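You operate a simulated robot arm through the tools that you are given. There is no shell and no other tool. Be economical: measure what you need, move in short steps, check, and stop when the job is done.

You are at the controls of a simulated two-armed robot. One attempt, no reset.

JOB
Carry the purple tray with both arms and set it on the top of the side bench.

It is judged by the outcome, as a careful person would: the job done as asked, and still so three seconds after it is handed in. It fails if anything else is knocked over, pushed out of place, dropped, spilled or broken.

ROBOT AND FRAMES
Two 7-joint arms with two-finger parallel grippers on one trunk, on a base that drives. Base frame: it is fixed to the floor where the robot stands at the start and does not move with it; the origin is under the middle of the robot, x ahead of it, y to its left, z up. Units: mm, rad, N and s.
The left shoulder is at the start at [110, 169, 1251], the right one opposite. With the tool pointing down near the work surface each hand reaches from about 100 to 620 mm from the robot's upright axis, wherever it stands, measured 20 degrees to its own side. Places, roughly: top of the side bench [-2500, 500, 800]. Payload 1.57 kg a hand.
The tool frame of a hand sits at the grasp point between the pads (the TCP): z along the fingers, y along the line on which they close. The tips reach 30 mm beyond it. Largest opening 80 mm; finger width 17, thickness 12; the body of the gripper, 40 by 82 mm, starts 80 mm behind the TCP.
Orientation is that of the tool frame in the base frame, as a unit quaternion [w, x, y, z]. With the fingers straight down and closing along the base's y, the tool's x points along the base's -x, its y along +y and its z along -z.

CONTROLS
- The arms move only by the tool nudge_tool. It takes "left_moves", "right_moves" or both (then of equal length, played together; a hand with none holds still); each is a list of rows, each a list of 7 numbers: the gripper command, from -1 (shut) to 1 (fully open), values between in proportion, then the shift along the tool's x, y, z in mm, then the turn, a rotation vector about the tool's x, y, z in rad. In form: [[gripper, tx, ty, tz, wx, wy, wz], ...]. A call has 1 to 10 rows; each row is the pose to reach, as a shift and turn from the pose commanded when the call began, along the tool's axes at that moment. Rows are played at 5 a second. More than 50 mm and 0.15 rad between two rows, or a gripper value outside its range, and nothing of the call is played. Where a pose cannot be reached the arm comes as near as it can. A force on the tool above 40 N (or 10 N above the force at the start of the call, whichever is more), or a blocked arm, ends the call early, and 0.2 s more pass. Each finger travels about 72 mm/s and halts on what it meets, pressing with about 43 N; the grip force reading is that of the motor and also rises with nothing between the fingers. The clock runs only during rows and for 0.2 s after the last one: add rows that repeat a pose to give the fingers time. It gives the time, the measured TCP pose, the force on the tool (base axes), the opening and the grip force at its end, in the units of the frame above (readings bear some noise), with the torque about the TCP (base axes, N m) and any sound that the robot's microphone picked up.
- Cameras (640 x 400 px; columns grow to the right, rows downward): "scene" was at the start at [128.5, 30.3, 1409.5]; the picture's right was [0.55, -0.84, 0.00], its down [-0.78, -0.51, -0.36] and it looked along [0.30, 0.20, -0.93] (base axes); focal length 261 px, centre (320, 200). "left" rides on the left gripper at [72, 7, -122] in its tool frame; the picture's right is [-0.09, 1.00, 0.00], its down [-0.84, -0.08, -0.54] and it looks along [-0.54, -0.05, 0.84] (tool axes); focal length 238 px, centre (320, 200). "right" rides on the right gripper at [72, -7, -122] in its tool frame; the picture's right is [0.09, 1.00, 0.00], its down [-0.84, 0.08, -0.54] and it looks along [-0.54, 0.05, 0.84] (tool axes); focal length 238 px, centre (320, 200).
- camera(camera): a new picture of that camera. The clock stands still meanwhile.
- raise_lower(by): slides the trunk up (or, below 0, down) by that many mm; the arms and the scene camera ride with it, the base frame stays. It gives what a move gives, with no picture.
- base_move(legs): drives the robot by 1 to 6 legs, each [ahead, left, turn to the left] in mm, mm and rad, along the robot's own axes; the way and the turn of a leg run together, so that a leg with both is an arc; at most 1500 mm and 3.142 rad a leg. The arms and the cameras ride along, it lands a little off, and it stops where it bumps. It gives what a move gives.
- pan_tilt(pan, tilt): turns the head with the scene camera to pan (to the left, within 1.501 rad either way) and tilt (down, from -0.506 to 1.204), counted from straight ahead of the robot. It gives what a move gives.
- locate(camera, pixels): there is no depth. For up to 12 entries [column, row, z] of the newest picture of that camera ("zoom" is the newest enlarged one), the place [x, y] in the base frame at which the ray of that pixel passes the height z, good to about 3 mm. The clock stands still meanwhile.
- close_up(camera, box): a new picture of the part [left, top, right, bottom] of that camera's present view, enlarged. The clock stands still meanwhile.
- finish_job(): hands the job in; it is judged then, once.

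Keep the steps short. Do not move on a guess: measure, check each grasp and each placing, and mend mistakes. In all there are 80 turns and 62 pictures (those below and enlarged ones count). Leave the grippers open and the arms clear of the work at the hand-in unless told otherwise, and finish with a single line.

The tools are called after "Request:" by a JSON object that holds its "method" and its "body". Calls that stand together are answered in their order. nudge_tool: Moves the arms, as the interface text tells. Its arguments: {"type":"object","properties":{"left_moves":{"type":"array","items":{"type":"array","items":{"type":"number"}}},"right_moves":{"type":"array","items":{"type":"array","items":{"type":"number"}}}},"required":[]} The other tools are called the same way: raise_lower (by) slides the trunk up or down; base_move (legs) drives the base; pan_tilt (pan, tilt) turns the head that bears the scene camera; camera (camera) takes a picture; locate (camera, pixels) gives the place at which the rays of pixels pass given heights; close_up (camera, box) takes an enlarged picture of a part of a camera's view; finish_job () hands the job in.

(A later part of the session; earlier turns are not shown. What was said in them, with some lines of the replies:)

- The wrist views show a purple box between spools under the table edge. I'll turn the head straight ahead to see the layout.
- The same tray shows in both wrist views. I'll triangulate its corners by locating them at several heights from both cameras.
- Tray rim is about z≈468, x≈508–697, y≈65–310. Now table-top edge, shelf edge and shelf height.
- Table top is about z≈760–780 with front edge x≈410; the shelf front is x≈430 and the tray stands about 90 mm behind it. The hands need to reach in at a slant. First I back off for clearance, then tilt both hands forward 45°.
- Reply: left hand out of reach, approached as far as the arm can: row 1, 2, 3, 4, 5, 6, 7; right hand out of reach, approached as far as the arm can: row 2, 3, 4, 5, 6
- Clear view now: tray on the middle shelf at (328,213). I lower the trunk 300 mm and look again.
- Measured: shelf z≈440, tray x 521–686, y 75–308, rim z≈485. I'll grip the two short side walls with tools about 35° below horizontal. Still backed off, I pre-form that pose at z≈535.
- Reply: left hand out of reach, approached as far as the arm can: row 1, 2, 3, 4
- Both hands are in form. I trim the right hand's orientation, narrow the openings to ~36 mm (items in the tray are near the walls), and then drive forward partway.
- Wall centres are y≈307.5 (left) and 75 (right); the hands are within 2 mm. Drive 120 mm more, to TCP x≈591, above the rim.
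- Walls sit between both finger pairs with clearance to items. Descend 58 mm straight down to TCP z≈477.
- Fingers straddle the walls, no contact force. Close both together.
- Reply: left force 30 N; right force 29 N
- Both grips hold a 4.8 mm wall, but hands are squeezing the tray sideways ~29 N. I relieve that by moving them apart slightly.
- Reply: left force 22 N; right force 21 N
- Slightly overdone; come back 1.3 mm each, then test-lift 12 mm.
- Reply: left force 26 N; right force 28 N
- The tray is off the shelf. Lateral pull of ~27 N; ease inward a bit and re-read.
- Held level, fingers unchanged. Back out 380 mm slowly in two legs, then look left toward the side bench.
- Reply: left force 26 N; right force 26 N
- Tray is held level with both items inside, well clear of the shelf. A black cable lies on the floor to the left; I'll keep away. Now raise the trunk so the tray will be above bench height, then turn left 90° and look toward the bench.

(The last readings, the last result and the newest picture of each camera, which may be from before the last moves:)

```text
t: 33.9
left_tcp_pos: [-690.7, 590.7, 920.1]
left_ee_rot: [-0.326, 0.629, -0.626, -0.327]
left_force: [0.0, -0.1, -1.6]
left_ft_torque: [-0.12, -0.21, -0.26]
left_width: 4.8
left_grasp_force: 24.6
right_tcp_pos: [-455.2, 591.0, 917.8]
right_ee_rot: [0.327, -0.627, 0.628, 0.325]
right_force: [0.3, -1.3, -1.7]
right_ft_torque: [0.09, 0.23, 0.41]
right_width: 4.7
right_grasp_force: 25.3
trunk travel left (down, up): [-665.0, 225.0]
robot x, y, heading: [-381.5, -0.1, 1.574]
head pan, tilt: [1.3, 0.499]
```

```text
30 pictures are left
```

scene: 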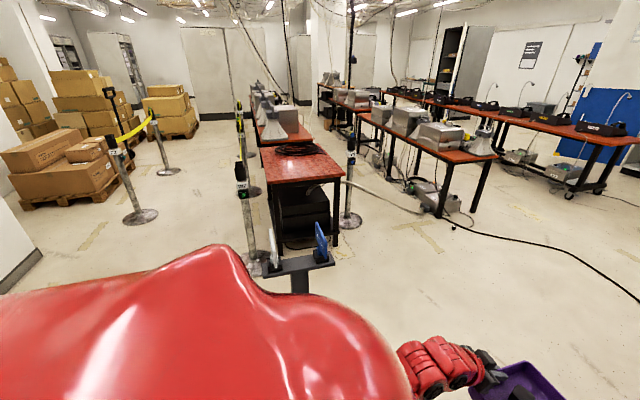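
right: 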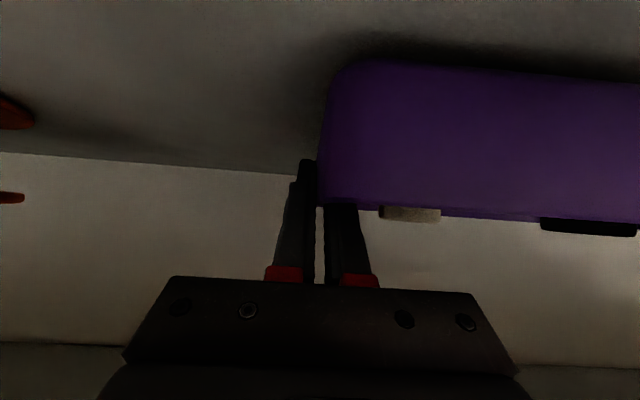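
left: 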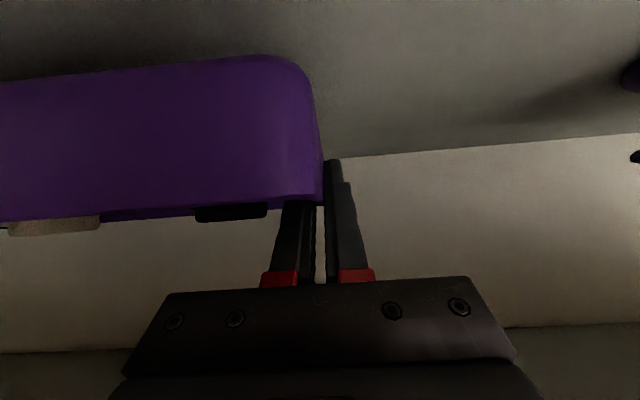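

Request:
{"method": "locate", "body": {"camera": "scene", "pixels": [[262, 150, 800], [322, 148, 800], [268, 184, 800], [342, 178, 800], [250, 272, 0], [350, 222, 0], [300, 285, 700], [300, 285, 0], [455, 210, 0], [140, 218, 0], [290, 150, 800]]}}

Request:
{"method": "close_up", "body": {"camera": "scene", "box": [210, 100, 410, 300]}}

```text
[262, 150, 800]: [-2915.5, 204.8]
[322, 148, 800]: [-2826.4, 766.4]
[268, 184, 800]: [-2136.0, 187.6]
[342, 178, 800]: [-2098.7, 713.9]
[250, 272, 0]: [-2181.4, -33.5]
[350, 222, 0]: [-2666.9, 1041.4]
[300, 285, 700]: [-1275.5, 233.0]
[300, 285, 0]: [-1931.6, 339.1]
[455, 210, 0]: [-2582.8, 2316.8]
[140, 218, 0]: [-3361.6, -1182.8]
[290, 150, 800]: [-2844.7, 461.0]
```

```text
2.00 times, centred on (310, 200) of scene
```

zoom: 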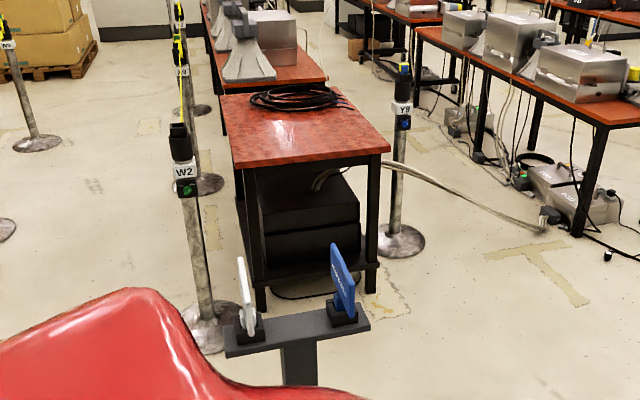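

The side bench is the red table with near edge at x≈-2130, y≈190–740, a cable coil on its rear half. A small stand with white and blue keys at (300,270) is between us; raise 200 mm to triangulate it.

Request:
{"method": "raise_lower", "body": {"by": 200}}

Request:
{"method": "camera", "body": {"camera": "scene"}}

```text
t: 36.1
left_tcp_pos: [-691.2, 590.7, 1118.4]
left_ee_rot: [-0.326, 0.628, -0.626, -0.327]
left_force: [-1.1, -0.2, -1.5]
left_ft_torque: [0.09, -0.23, -0.3]
left_width: 4.8
left_grasp_force: 25.2
right_tcp_pos: [-457.0, 591.3, 1119.6]
right_ee_rot: [0.327, -0.627, 0.628, 0.324]
right_force: [1.1, -0.4, -2.0]
right_ft_torque: [-0.11, 0.15, 0.44]
right_width: 4.8
right_grasp_force: 25.6
trunk travel left (down, up): [-865.0, 25.0]
robot x, y, heading: [-383.6, -2.7, 1.574]
head pan, tilt: [1.3, 0.499]
```

```text
28 pictures are left
```

scene: 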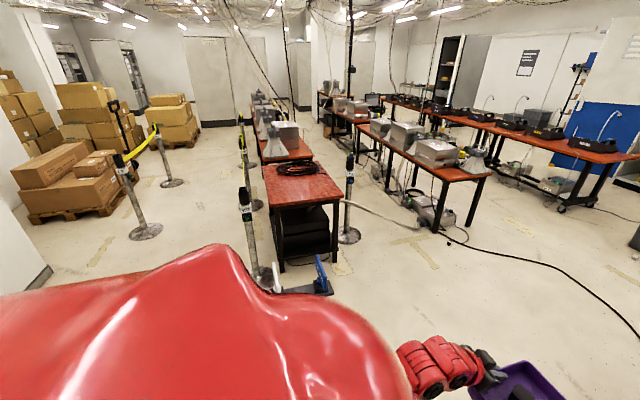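

Request:
{"method": "close_up", "body": {"camera": "scene", "box": [230, 180, 390, 300]}}

Request:
{"method": "locate", "body": {"camera": "scene", "pixels": [[333, 291, 620], [283, 288, 620], [320, 256, 720], [265, 167, 800], [312, 163, 800], [340, 196, 800], [270, 204, 800], [320, 172, 800], [275, 173, 800], [348, 240, 0], [262, 285, 0]]}}

```text
3.33 times, centred on (310, 240) of scene
```

zoom: 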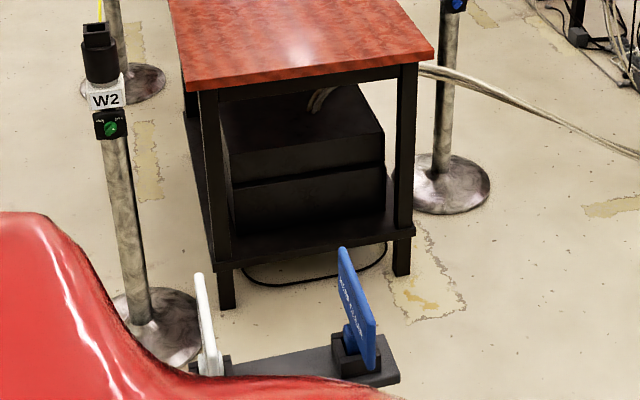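

```text
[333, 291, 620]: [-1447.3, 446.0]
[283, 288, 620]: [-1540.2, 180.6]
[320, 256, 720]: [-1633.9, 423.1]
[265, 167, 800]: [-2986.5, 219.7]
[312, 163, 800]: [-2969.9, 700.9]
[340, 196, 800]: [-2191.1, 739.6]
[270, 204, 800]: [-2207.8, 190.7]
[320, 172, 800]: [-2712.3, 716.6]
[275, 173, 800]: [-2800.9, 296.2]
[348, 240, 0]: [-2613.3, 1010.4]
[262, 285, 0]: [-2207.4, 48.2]
```

Bench near edge x≈-2150; the key stand occupies about x -1450…-1540, y 180–450, so I'll approach from the +y side of it. Check the floor cables and the space ahead.

Request:
{"method": "locate", "body": {"camera": "scene", "pixels": [[470, 238, 0], [520, 258, 0], [570, 280, 0], [610, 305, 0], [638, 330, 0], [406, 227, 0], [370, 207, 300], [435, 225, 0], [345, 205, 300]]}}

Request:
{"method": "pan_tilt", "body": {"pan": 0.4, "tilt": 0.6}}

Request:
{"method": "camera", "body": {"camera": "scene"}}

```text
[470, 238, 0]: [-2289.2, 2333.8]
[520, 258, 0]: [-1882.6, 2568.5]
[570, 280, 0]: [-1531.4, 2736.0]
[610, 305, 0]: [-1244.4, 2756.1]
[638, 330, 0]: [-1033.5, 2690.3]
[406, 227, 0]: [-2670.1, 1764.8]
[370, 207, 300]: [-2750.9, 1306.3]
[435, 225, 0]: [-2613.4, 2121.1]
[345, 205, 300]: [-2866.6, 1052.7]
```

```text
t: 37.3
left_tcp_pos: [-691.8, 589.3, 1119.7]
left_ee_rot: [-0.326, 0.628, -0.626, -0.328]
left_force: [-0.6, 0.9, -2.1]
left_ft_torque: [-0.07, -0.19, -0.25]
left_width: 4.7
left_grasp_force: 24.9
right_tcp_pos: [-456.5, 590.9, 1118.2]
right_ee_rot: [0.327, -0.627, 0.628, 0.325]
right_force: [1.4, 0.0, -1.3]
right_ft_torque: [0.02, 0.21, 0.44]
right_width: 5.0
right_grasp_force: 25.4
trunk travel left (down, up): [-865.0, 25.0]
robot x, y, heading: [-375.5, -2.5, 1.574]
head pan, tilt: [0.4, 0.6]
```

```text
26 pictures are left
```

scene: 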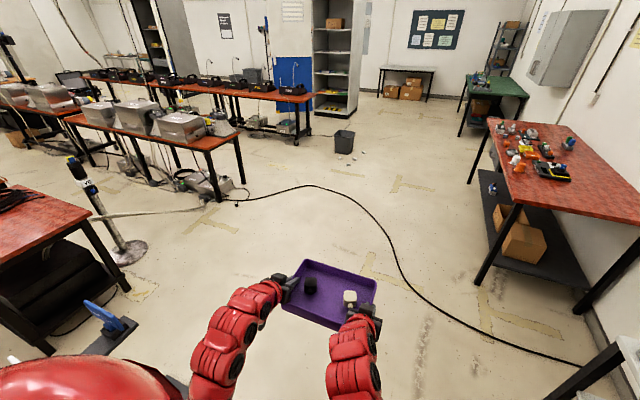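

Request:
{"method": "locate", "body": {"camera": "scene", "pixels": [[390, 245, 0], [420, 290, 0], [470, 322, 0], [530, 348, 0], [350, 198, 0], [110, 345, 620], [85, 305, 720], [125, 250, 0], [88, 212, 800], [80, 165, 1000], [135, 322, 620]]}}

```text
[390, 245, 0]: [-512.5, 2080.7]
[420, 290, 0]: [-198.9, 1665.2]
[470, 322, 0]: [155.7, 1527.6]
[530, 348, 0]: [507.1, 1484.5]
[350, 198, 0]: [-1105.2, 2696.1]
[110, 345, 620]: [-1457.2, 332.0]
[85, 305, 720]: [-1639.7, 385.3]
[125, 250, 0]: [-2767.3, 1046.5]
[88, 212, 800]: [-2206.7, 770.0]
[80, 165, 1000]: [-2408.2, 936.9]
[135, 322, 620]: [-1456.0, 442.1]
```

Floor free for y<1450. Drive ahead 950, turn left 90° and go ahead 900, then re-measure.

Request:
{"method": "base_move", "body": {"legs": [[950, 0, 0], [0, 0, 0.785], [0, 0, 0.785], [900, 0, 0]]}}

Request:
{"method": "pan_tilt", "body": {"pan": 0.2, "tilt": 0.75}}

Request:
{"method": "camera", "body": {"camera": "scene"}}

```text
t: 50.7
left_tcp_pos: [-1873.1, 652.0, 1118.7]
left_ee_rot: [-0.002, 0.887, -0.005, -0.462]
left_force: [-1.6, -0.9, -1.5]
left_ft_torque: [0.21, -0.03, -0.27]
left_width: 4.8
left_grasp_force: 25.0
right_tcp_pos: [-1869.7, 887.4, 1119.3]
right_ee_rot: [-0.005, 0.887, -0.008, -0.461]
right_force: [0.3, 0.7, -1.6]
right_ft_torque: [-0.19, 0.01, 0.41]
right_width: 4.7
right_grasp_force: 24.8
trunk travel left (down, up): [-865.0, 25.0]
robot x, y, heading: [-1274.6, 955.2, 3.129]
head pan, tilt: [0.4, 0.6]
```

```text
t: 51.4
left_tcp_pos: [-1873.6, 651.7, 1118.8]
left_ee_rot: [-0.002, 0.887, -0.005, -0.462]
left_force: [-0.5, -0.7, -1.2]
left_ft_torque: [0.17, -0.15, -0.34]
left_width: 4.5
left_grasp_force: 25.2
right_tcp_pos: [-1870.5, 885.9, 1118.4]
right_ee_rot: [-0.005, 0.887, -0.007, -0.461]
right_force: [0.5, 0.0, -1.6]
right_ft_torque: [-0.21, 0.06, 0.44]
right_width: 4.9
right_grasp_force: 25.3
trunk travel left (down, up): [-865.0, 25.0]
robot x, y, heading: [-1275.9, 951.2, 3.134]
head pan, tilt: [0.201, 0.75]
```

```text
25 pictures are left
```

scene: 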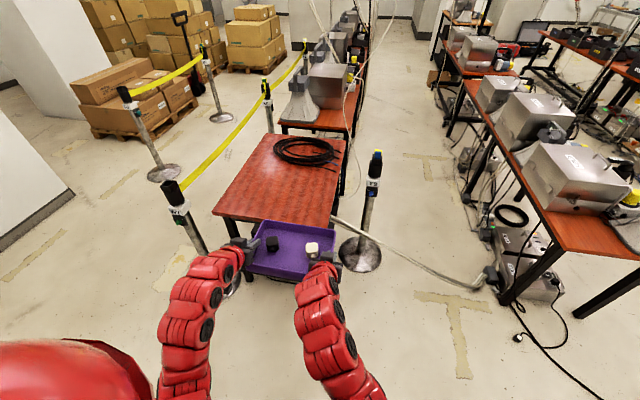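

Request:
{"method": "close_up", "body": {"camera": "scene", "box": [160, 110, 400, 260]}}

Request:
{"method": "locate", "body": {"camera": "scene", "pixels": [[213, 213, 800], [266, 134, 800], [346, 139, 800], [335, 215, 800], [274, 152, 800], [300, 164, 800], [337, 157, 800], [178, 200, 950], [375, 170, 950], [360, 258, 0], [305, 190, 800]]}}

```text
2.67 times, centred on (280, 185) of scene
```

zoom: 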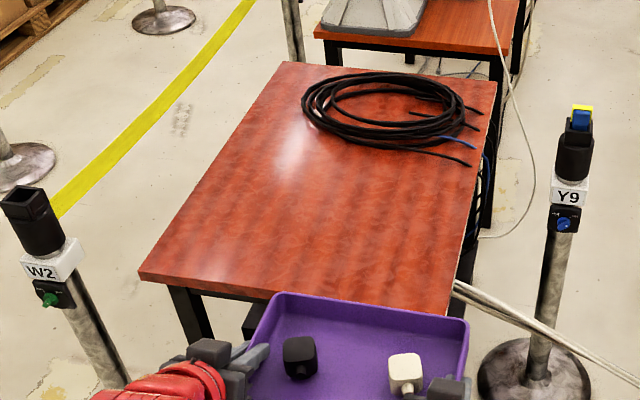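

```text
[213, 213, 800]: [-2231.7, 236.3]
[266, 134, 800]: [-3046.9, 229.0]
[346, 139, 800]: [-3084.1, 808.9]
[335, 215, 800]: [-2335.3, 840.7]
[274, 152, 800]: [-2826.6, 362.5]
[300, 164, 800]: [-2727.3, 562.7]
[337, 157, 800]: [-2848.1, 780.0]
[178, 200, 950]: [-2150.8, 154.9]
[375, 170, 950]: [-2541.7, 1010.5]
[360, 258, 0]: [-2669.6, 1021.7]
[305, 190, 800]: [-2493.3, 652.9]
```

Bench top spans about x -2220…-3050, y 240–820; front half (x > -2680) is free of the coil. Stanchions W2 (y≈100) and Y9 (y≈1015) flank it. Path: strafe left 100, ahead 500, then strafe 90.

Request:
{"method": "base_move", "body": {"legs": [[0, 100, 0], [500, 0, 0], [0, 90, 0]]}}

Request:
{"method": "camera", "body": {"camera": "scene"}}

Request:
{"method": "camera", "body": {"camera": "left"}}

Request:
{"method": "camera", "body": {"camera": "right"}}

```text
t: 55.8
left_tcp_pos: [-2378.8, 473.0, 1118.8]
left_ee_rot: [-0.003, 0.887, -0.007, -0.461]
left_force: [-0.4, -0.3, -1.4]
left_ft_torque: [0.2, -0.02, -0.31]
left_width: 4.4
left_grasp_force: 25.8
right_tcp_pos: [-2374.4, 708.5, 1118.1]
right_ee_rot: [-0.006, 0.887, -0.009, -0.461]
right_force: [0.6, 0.5, -2.0]
right_ft_torque: [-0.19, -0.07, 0.43]
right_width: 4.7
right_grasp_force: 25.1
trunk travel left (down, up): [-865.0, 25.0]
robot x, y, heading: [-1781.2, 769.7, 3.129]
head pan, tilt: [0.201, 0.75]
```

```text
23 pictures are left
```

scene: 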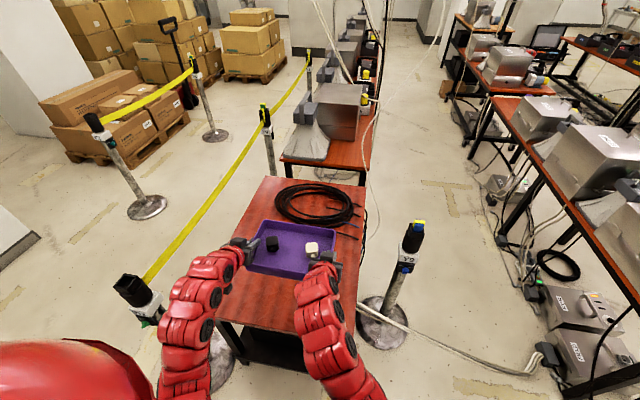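

```text
22 pictures are left
```

left: 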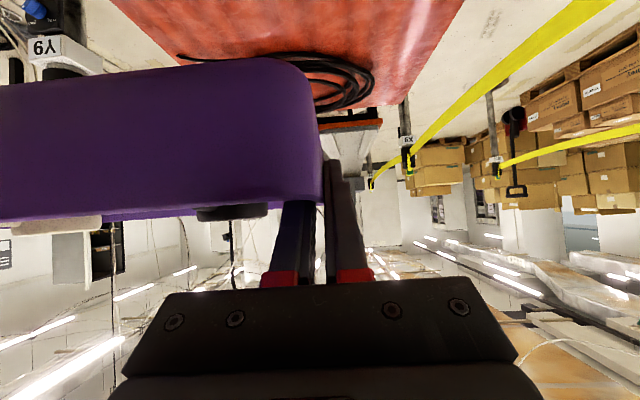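

```text
21 pictures are left
```

right: 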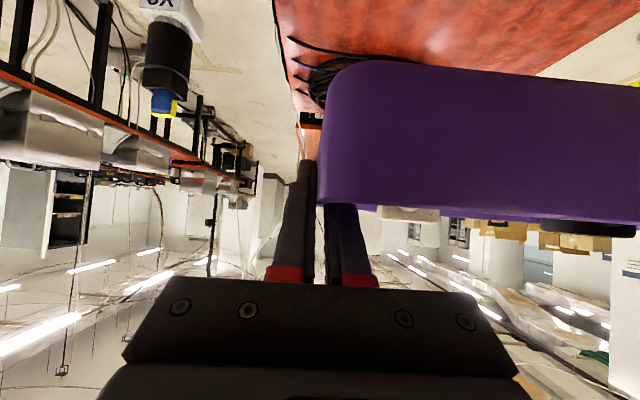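

Request:
{"method": "locate", "body": {"camera": "right", "pixels": [[274, 10, 800], [285, 50, 800], [290, 37, 800], [320, 80, 800], [292, 63, 800], [274, 10, 750], [290, 37, 750]]}}

Request:
{"method": "locate", "body": {"camera": "left", "pixels": [[180, 57, 800], [280, 53, 800], [340, 106, 800], [455, 20, 800], [410, 92, 800], [280, 53, 750], [455, 20, 750]]}}

Request:
{"method": "locate", "body": {"camera": "scene", "pixels": [[275, 209, 800], [300, 224, 800], [356, 239, 800], [348, 226, 800], [258, 180, 800], [365, 188, 800], [341, 310, 800], [275, 209, 750], [258, 180, 750], [356, 239, 750], [242, 195, 800]]}}

```text
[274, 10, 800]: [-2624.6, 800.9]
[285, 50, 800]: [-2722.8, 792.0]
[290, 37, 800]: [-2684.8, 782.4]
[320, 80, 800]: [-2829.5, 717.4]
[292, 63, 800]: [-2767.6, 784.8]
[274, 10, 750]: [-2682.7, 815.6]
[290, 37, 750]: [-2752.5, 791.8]
```

```text
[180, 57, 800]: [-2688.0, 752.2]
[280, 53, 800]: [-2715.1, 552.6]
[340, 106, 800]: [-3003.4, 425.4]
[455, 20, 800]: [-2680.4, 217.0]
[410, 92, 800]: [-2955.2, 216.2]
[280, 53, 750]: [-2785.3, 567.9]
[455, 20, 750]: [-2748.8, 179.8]
```

```text
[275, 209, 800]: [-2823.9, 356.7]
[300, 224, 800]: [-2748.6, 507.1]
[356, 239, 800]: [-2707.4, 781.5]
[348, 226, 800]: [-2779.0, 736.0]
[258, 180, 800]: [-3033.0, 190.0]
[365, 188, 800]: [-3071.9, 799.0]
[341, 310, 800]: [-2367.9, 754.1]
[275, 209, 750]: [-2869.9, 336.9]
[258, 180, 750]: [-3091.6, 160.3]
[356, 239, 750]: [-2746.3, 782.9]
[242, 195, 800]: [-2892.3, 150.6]
```

Tray is now over the free front half: x -2310…-2470, y 472–709, coil starts at about -2690. Lower the trunk 220 mm and look at the gap.

Request:
{"method": "raise_lower", "body": {"by": -220}}

Request:
{"method": "camera", "body": {"camera": "left"}}

Request:
{"method": "camera", "body": {"camera": "scene"}}

```text
t: 58.1
left_tcp_pos: [-2377.6, 471.6, 898.8]
left_ee_rot: [-0.004, 0.887, -0.007, -0.462]
left_force: [-1.4, -0.5, -1.4]
left_ft_torque: [0.14, 0.04, -0.26]
left_width: 4.8
left_grasp_force: 25.3
right_tcp_pos: [-2375.3, 709.0, 898.5]
right_ee_rot: [-0.006, 0.887, -0.009, -0.461]
right_force: [-0.6, 0.7, -0.9]
right_ft_torque: [-0.28, -0.06, 0.46]
right_width: 4.8
right_grasp_force: 25.4
trunk travel left (down, up): [-645.0, 245.0]
robot x, y, heading: [-1782.6, 770.9, 3.126]
head pan, tilt: [0.201, 0.75]
```

```text
20 pictures are left
```

left: 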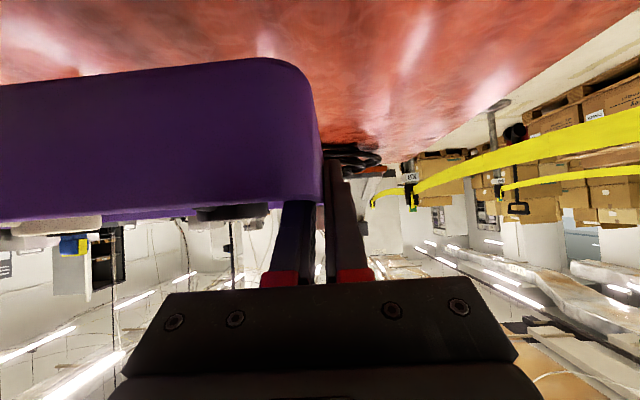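

```text
19 pictures are left
```

scene: 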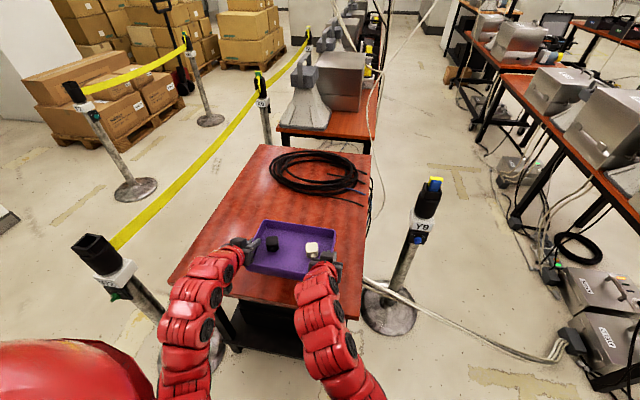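

Request:
{"method": "locate", "body": {"camera": "left", "pixels": [[600, 32, 740], [600, 32, 770], [600, 32, 800], [470, 117, 740], [470, 117, 770], [470, 117, 800]]}}

Request:
{"method": "locate", "body": {"camera": "scene", "pixels": [[168, 282, 740], [168, 282, 770], [168, 282, 800], [262, 145, 740], [262, 145, 770], [262, 145, 800], [356, 320, 770], [356, 320, 800], [358, 190, 770], [358, 190, 800]]}}

```text
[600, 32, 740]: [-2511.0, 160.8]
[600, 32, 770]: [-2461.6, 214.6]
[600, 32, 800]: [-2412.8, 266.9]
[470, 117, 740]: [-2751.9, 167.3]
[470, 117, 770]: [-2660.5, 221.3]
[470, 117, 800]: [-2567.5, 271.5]
```

```text
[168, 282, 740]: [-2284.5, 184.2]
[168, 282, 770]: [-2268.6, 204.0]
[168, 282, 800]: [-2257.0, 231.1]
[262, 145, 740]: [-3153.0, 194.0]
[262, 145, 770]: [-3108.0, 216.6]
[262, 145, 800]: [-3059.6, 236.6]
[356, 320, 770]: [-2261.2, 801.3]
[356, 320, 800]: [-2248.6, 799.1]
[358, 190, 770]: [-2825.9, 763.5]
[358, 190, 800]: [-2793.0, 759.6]
```

Bench top is more like z≈765 with near edge x≈-2265. Go 70 mm further ahead for margin, then lower 75 mm.

Request:
{"method": "base_move", "body": {"legs": [[70, 0, 0]]}}

Request:
{"method": "raise_lower", "body": {"by": -70}}

Request:
{"method": "camera", "body": {"camera": "left"}}

Request:
{"method": "camera", "body": {"camera": "right"}}

```text
t: 59.1
left_tcp_pos: [-2449.0, 474.5, 898.3]
left_ee_rot: [-0.003, 0.887, -0.006, -0.462]
left_force: [-0.8, -1.1, -2.0]
left_ft_torque: [0.14, -0.02, -0.27]
left_width: 4.8
left_grasp_force: 25.2
right_tcp_pos: [-2444.7, 708.6, 897.6]
right_ee_rot: [-0.006, 0.887, -0.009, -0.461]
right_force: [0.3, 1.1, -1.5]
right_ft_torque: [-0.24, -0.04, 0.45]
right_width: 4.8
right_grasp_force: 24.9
trunk travel left (down, up): [-645.0, 245.0]
robot x, y, heading: [-1854.9, 773.5, 3.124]
head pan, tilt: [0.201, 0.75]
```

```text
t: 60.2
left_tcp_pos: [-2448.4, 472.8, 829.9]
left_ee_rot: [-0.005, 0.886, -0.007, -0.463]
left_force: [-1.6, 0.1, -2.1]
left_ft_torque: [0.14, -0.13, -0.27]
left_width: 4.8
left_grasp_force: 24.8
right_tcp_pos: [-2444.4, 709.1, 829.1]
right_ee_rot: [-0.006, 0.887, -0.009, -0.461]
right_force: [0.6, 0.1, -1.3]
right_ft_torque: [-0.19, 0.08, 0.41]
right_width: 4.8
right_grasp_force: 24.9
trunk travel left (down, up): [-575.0, 315.0]
robot x, y, heading: [-1852.0, 771.6, 3.126]
head pan, tilt: [0.201, 0.75]
```

```text
18 pictures are left
```

left: 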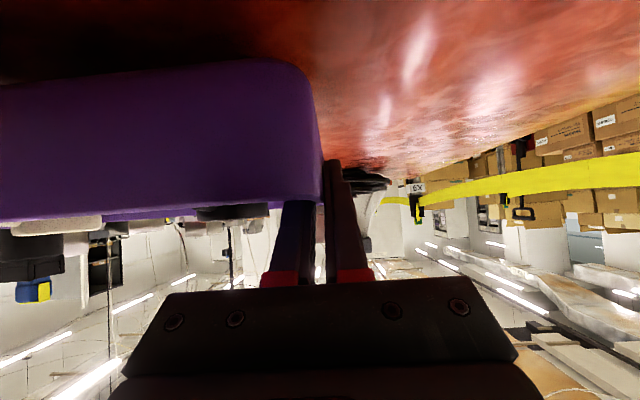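

```text
17 pictures are left
```

right: 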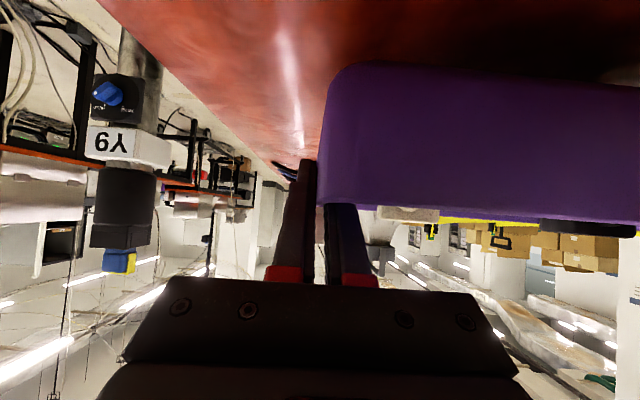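

Bottom of tray is at ≈793, no contact. Lower with the arms in 4 mm rows, watching force.

Request:
{"method": "nudge_tool", "body": {"left_moves": [[-1, 4.1, 0, 2.9, 0, 0, 0], [-1, 8.2, 0, 5.7, 0, 0, 0], [-1, 12.3, 0, 8.6, 0, 0, 0], [-1, 16.4, 0, 11.5, 0, 0, 0], [-1, 16.4, 0, 11.5, 0, 0, 0]], "right_moves": [[-1, 4.1, 0, 2.9, 0, 0, 0], [-1, 8.2, 0, 5.7, 0, 0, 0], [-1, 12.3, 0, 8.6, 0, 0, 0], [-1, 16.4, 0, 11.5, 0, 0, 0], [-1, 16.4, 0, 11.5, 0, 0, 0]]}}

Request:
{"method": "close_up", "body": {"camera": "left", "box": [180, 20, 420, 220]}}

```text
t: 61.4
left_tcp_pos: [-2447.4, 473.4, 809.7]
left_ee_rot: [-0.005, 0.887, -0.008, -0.461]
left_force: [-0.9, 0.2, -2.2]
left_ft_torque: [0.09, 0.34, -0.16]
left_width: 4.5
left_grasp_force: 25.3
right_tcp_pos: [-2443.9, 708.8, 808.2]
right_ee_rot: [-0.005, 0.887, -0.009, -0.462]
right_force: [0.9, 0.6, -0.9]
right_ft_torque: [-0.28, -0.36, 0.41]
right_width: 4.7
right_grasp_force: 24.4
trunk travel left (down, up): [-575.0, 315.0]
robot x, y, heading: [-1851.4, 771.5, 3.124]
head pan, tilt: [0.201, 0.75]
```

```text
2.00 times, centred on (300, 120) of left
```

zoom: 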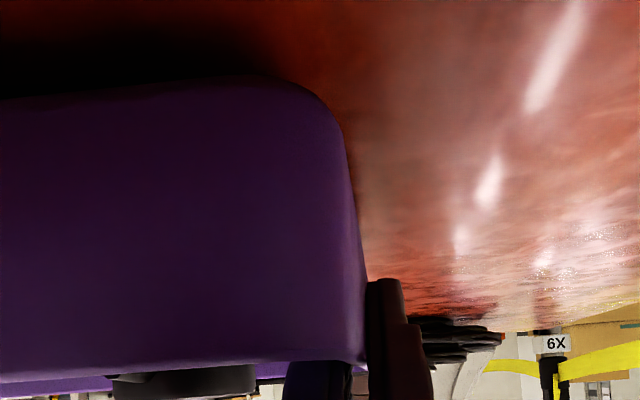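

Request:
{"method": "nudge_tool", "body": {"left_moves": [[-1, 1.6, 0, 1.1, 0, 0, 0], [-1, 3.3, 0, 2.3, 0, 0, 0], [-1, 4.9, 0, 3.4, 0, 0, 0], [-1, 6.6, 0, 4.6, 0, 0, 0], [-1, 6.6, 0, 4.6, 0, 0, 0]], "right_moves": [[-1, 1.6, 0, 1.1, 0, 0, 0], [-1, 3.3, 0, 2.3, 0, 0, 0], [-1, 4.9, 0, 3.4, 0, 0, 0], [-1, 6.6, 0, 4.6, 0, 0, 0], [-1, 6.6, 0, 4.6, 0, 0, 0]]}}

```text
t: 62.6
left_tcp_pos: [-2448.2, 474.0, 801.8]
left_ee_rot: [-0.003, 0.887, -0.006, -0.462]
left_force: [-2.0, 2.3, -2.6]
left_ft_torque: [0.12, -0.41, -0.18]
left_width: 4.9
left_grasp_force: 25.6
right_tcp_pos: [-2444.6, 708.5, 801.4]
right_ee_rot: [-0.006, 0.887, -0.009, -0.461]
right_force: [1.1, -3.2, -1.3]
right_ft_torque: [-0.25, 0.36, 0.45]
right_width: 4.9
right_grasp_force: 25.2
trunk travel left (down, up): [-575.0, 315.0]
robot x, y, heading: [-1848.2, 771.6, 3.129]
head pan, tilt: [0.201, 0.75]
```

No contact yet; another 10 mm in 2 mm rows.

Request:
{"method": "nudge_tool", "body": {"left_moves": [[-1, 1.6, 0, 1.1, 0, 0, 0], [-1, 3.3, 0, 2.3, 0, 0, 0], [-1, 4.9, 0, 3.4, 0, 0, 0], [-1, 6.6, 0, 4.6, 0, 0, 0], [-1, 8.2, 0, 5.7, 0, 0, 0], [-1, 8.2, 0, 5.7, 0, 0, 0]], "right_moves": [[-1, 1.6, 0, 1.1, 0, 0, 0], [-1, 3.3, 0, 2.3, 0, 0, 0], [-1, 4.9, 0, 3.4, 0, 0, 0], [-1, 6.6, 0, 4.6, 0, 0, 0], [-1, 8.2, 0, 5.7, 0, 0, 0], [-1, 8.2, 0, 5.7, 0, 0, 0]]}}

Request:
{"method": "close_up", "body": {"camera": "left", "box": [180, 20, 420, 220]}}

```text
t: 64.0
left_tcp_pos: [-2446.5, 473.6, 793.2]
left_ee_rot: [-0.003, 0.886, -0.007, -0.464]
left_force: [-3.5, 0.8, 17.4]
left_ft_torque: [0.24, 0.08, -0.72]
left_width: 4.9
left_grasp_force: 25.4
right_tcp_pos: [-2442.2, 709.1, 793.5]
right_ee_rot: [-0.005, 0.886, -0.008, -0.463]
right_force: [-6.0, -8.0, 17.9]
right_ft_torque: [-0.34, 0.16, 0.77]
right_width: 5.0
right_grasp_force: 25.1
trunk travel left (down, up): [-575.0, 315.0]
robot x, y, heading: [-1854.4, 772.6, 3.121]
head pan, tilt: [0.201, 0.75]
```

```text
2.00 times, centred on (300, 120) of left
```

zoom: 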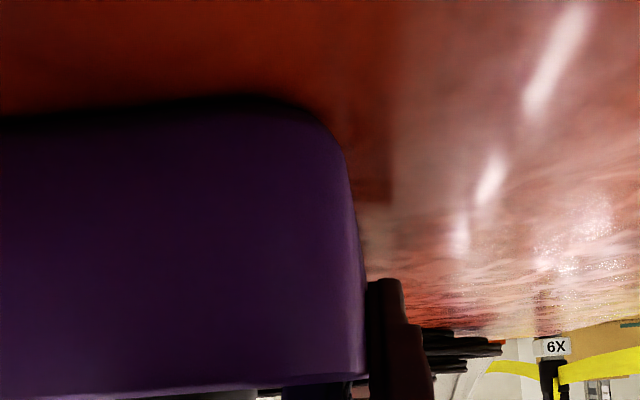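

Firm contact: +17–18 N on both hands. Ease up 1 mm and open both to ~36 mm.

Request:
{"method": "nudge_tool", "body": {"left_moves": [[-1, -0.8, 0, -0.6, 0, 0, 0], [-1, -0.8, 0, -0.6, 0, 0, 0], [-0.7, -0.8, 0, -0.6, 0, 0, 0], [-0.4, -0.8, 0, -0.6, 0, 0, 0], [-0.1, -0.8, 0, -0.6, 0, 0, 0], [-0.1, -0.8, 0, -0.6, 0, 0, 0]], "right_moves": [[-1, -0.8, 0, -0.6, 0, 0, 0], [-1, -0.8, 0, -0.6, 0, 0, 0], [-0.7, -0.8, 0, -0.6, 0, 0, 0], [-0.4, -0.8, 0, -0.6, 0, 0, 0], [-0.1, -0.8, 0, -0.6, 0, 0, 0], [-0.1, -0.8, 0, -0.6, 0, 0, 0]]}}

Request:
{"method": "camera", "body": {"camera": "left"}}

Request:
{"method": "camera", "body": {"camera": "right"}}

```text
t: 65.4
left_tcp_pos: [-2446.3, 474.5, 791.6]
left_ee_rot: [-0.003, 0.887, -0.007, -0.462]
left_force: [-0.6, 0.2, 1.0]
left_ft_torque: [0.03, -0.02, -0.01]
left_width: 36.0
left_grasp_force: 0.1
right_tcp_pos: [-2443.7, 708.2, 790.6]
right_ee_rot: [-0.006, 0.887, -0.009, -0.461]
right_force: [0.6, 0.7, 2.5]
right_ft_torque: [-0.08, 0.04, 0.0]
right_width: 35.4
right_grasp_force: 0.0
trunk travel left (down, up): [-575.0, 315.0]
robot x, y, heading: [-1851.4, 771.6, 3.123]
head pan, tilt: [0.201, 0.75]
```

```text
14 pictures are left
```

left: 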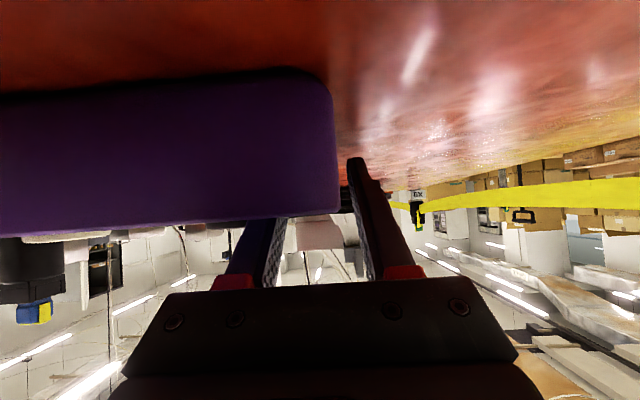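

```text
13 pictures are left
```

right: 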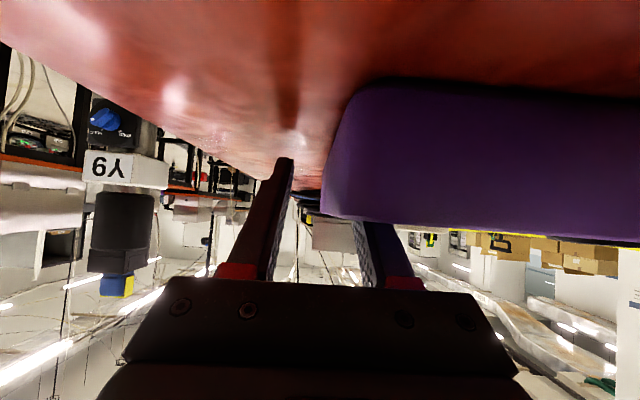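

Released; tray stays. Shift left hand 4 mm outward to centre it, then lift both hands straight up 80 mm.

Request:
{"method": "nudge_tool", "body": {"left_moves": [[-0.1, 0, 4, 0, 0, 0, 0], [-0.1, -8, 4, -5.7, 0, 0, 0], [-0.1, -20, 4, -14, 0, 0, 0], [-0.1, -35, 4, -24, 0, 0, 0], [-0.1, -50, 4, -35, 0, 0, 0], [-0.1, -65, 4, -46, 0, 0, 0], [-0.1, -65, 4, -46, 0, 0, 0]], "right_moves": [[-0.1, 0, 0, 0, 0, 0, 0], [-0.1, -8, 0, -5.7, 0, 0, 0], [-0.1, -20, 0, -14, 0, 0, 0], [-0.1, -35, 0, -24, 0, 0, 0], [-0.1, -50, 0, -35, 0, 0, 0], [-0.1, -65, 0, -46, 0, 0, 0], [-0.1, -65, 0, -46, 0, 0, 0]]}}

Request:
{"method": "camera", "body": {"camera": "left"}}

Request:
{"method": "camera", "body": {"camera": "scene"}}

```text
t: 67.0
left_tcp_pos: [-2447.4, 470.5, 870.9]
left_ee_rot: [-0.003, 0.887, -0.006, -0.462]
left_force: [0.8, 0.6, 0.7]
left_ft_torque: [-0.01, 0.01, -0.03]
left_width: 36.0
left_grasp_force: 0.0
right_tcp_pos: [-2442.5, 707.5, 872.0]
right_ee_rot: [-0.006, 0.887, -0.009, -0.461]
right_force: [0.1, -0.2, -0.2]
right_ft_torque: [0.0, 0.01, 0.0]
right_width: 36.0
right_grasp_force: 0.0
trunk travel left (down, up): [-575.0, 315.0]
robot x, y, heading: [-1848.8, 771.9, 3.129]
head pan, tilt: [0.201, 0.75]
```

```text
12 pictures are left
```

left: 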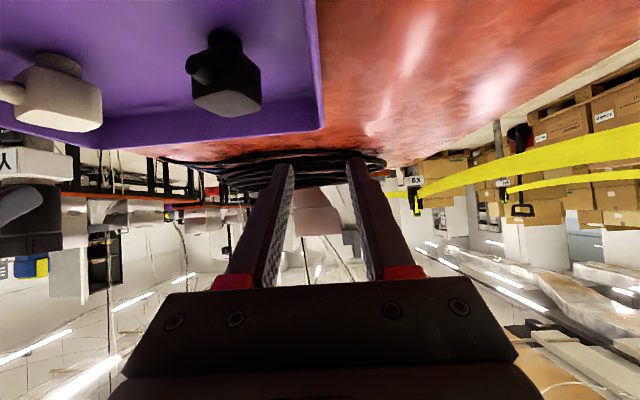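

```text
11 pictures are left
```

scene: 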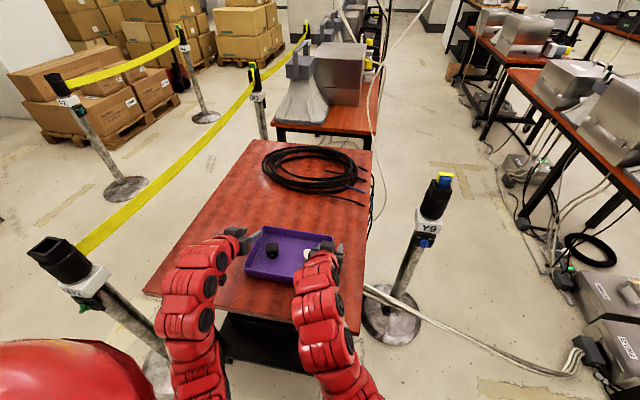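

Tray sits flat on the bench with both items in. Raise the arms well clear, open fully, back off 100 mm, and check.

Request:
{"method": "raise_lower", "body": {"by": 200}}

Request:
{"method": "base_move", "body": {"legs": [[-100, 0, 0]]}}

Request:
{"method": "nudge_tool", "body": {"left_moves": [[1, 0, 0, 0, 0, 0, 0], [1, 0, 0, 0, 0, 0, 0], [1, 0, 0, 0, 0, 0, 0], [1, 0, 0, 0, 0, 0, 0]], "right_moves": [[1, 0, 0, 0, 0, 0, 0], [1, 0, 0, 0, 0, 0, 0], [1, 0, 0, 0, 0, 0, 0], [1, 0, 0, 0, 0, 0, 0]]}}

Request:
{"method": "camera", "body": {"camera": "scene"}}

Request:
{"method": "camera", "body": {"camera": "right"}}

```text
t: 69.2
left_tcp_pos: [-2447.8, 469.8, 1071.8]
left_ee_rot: [-0.003, 0.887, -0.006, -0.462]
left_force: [0.6, -0.6, 0.4]
left_ft_torque: [-0.01, -0.04, -0.02]
left_width: 36.0
left_grasp_force: 0.0
right_tcp_pos: [-2443.1, 708.0, 1071.9]
right_ee_rot: [-0.006, 0.887, -0.01, -0.461]
right_force: [-0.3, -0.2, 0.3]
right_ft_torque: [0.0, 0.0, -0.07]
right_width: 36.2
right_grasp_force: 0.1
trunk travel left (down, up): [-775.0, 115.0]
robot x, y, heading: [-1853.8, 776.5, 3.128]
head pan, tilt: [0.201, 0.75]
```

```text
t: 70.3
left_tcp_pos: [-2345.8, 468.1, 1071.6]
left_ee_rot: [-0.003, 0.887, -0.006, -0.461]
left_force: [0.0, -0.5, 0.0]
left_ft_torque: [0.04, 0.01, 0.01]
left_width: 36.0
left_grasp_force: 0.2
right_tcp_pos: [-2342.1, 706.6, 1071.5]
right_ee_rot: [-0.006, 0.887, -0.01, -0.461]
right_force: [-0.4, -0.4, -0.2]
right_ft_torque: [-0.01, -0.02, -0.03]
right_width: 35.9
right_grasp_force: 0.0
trunk travel left (down, up): [-775.0, 115.0]
robot x, y, heading: [-1750.6, 769.3, 3.13]
head pan, tilt: [0.201, 0.75]
```

```text
t: 71.3
left_tcp_pos: [-2347.0, 468.2, 1071.2]
left_ee_rot: [-0.003, 0.887, -0.006, -0.461]
left_force: [0.8, 0.4, -0.5]
left_ft_torque: [0.0, 0.03, -0.01]
left_width: 80.0
left_grasp_force: 0.1
right_tcp_pos: [-2343.4, 707.4, 1072.3]
right_ee_rot: [-0.006, 0.887, -0.009, -0.461]
right_force: [0.7, 0.8, 0.1]
right_ft_torque: [0.01, -0.02, 0.0]
right_width: 80.2
right_grasp_force: 0.1
trunk travel left (down, up): [-775.0, 115.0]
robot x, y, heading: [-1747.7, 770.1, 3.127]
head pan, tilt: [0.201, 0.75]
```

```text
10 pictures are left
```

scene: 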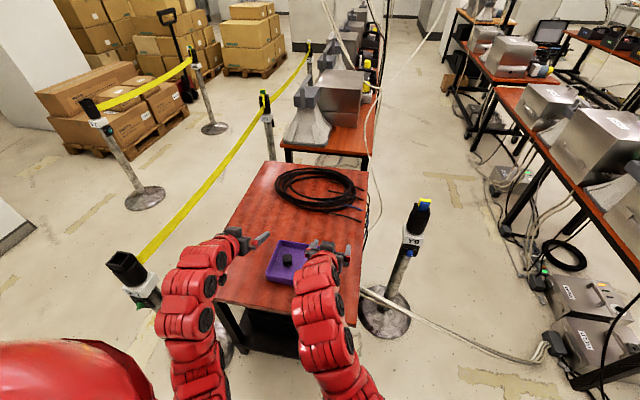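

```text
9 pictures are left
```

right: 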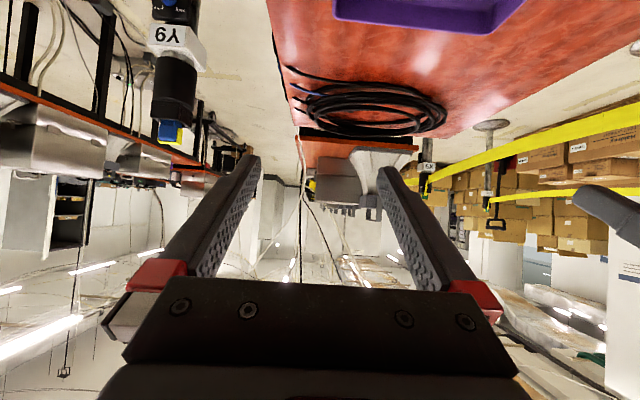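

The tray rests fully on the bench top, with the coil and posts undisturbed, the grippers open and the arms clear. Handing in.

Request:
{"method": "finish_job", "body": {}}

```text
The job is handed in.
```

The purple tray is on top of the side bench with both items still in it, and nothing else was knocked or moved.
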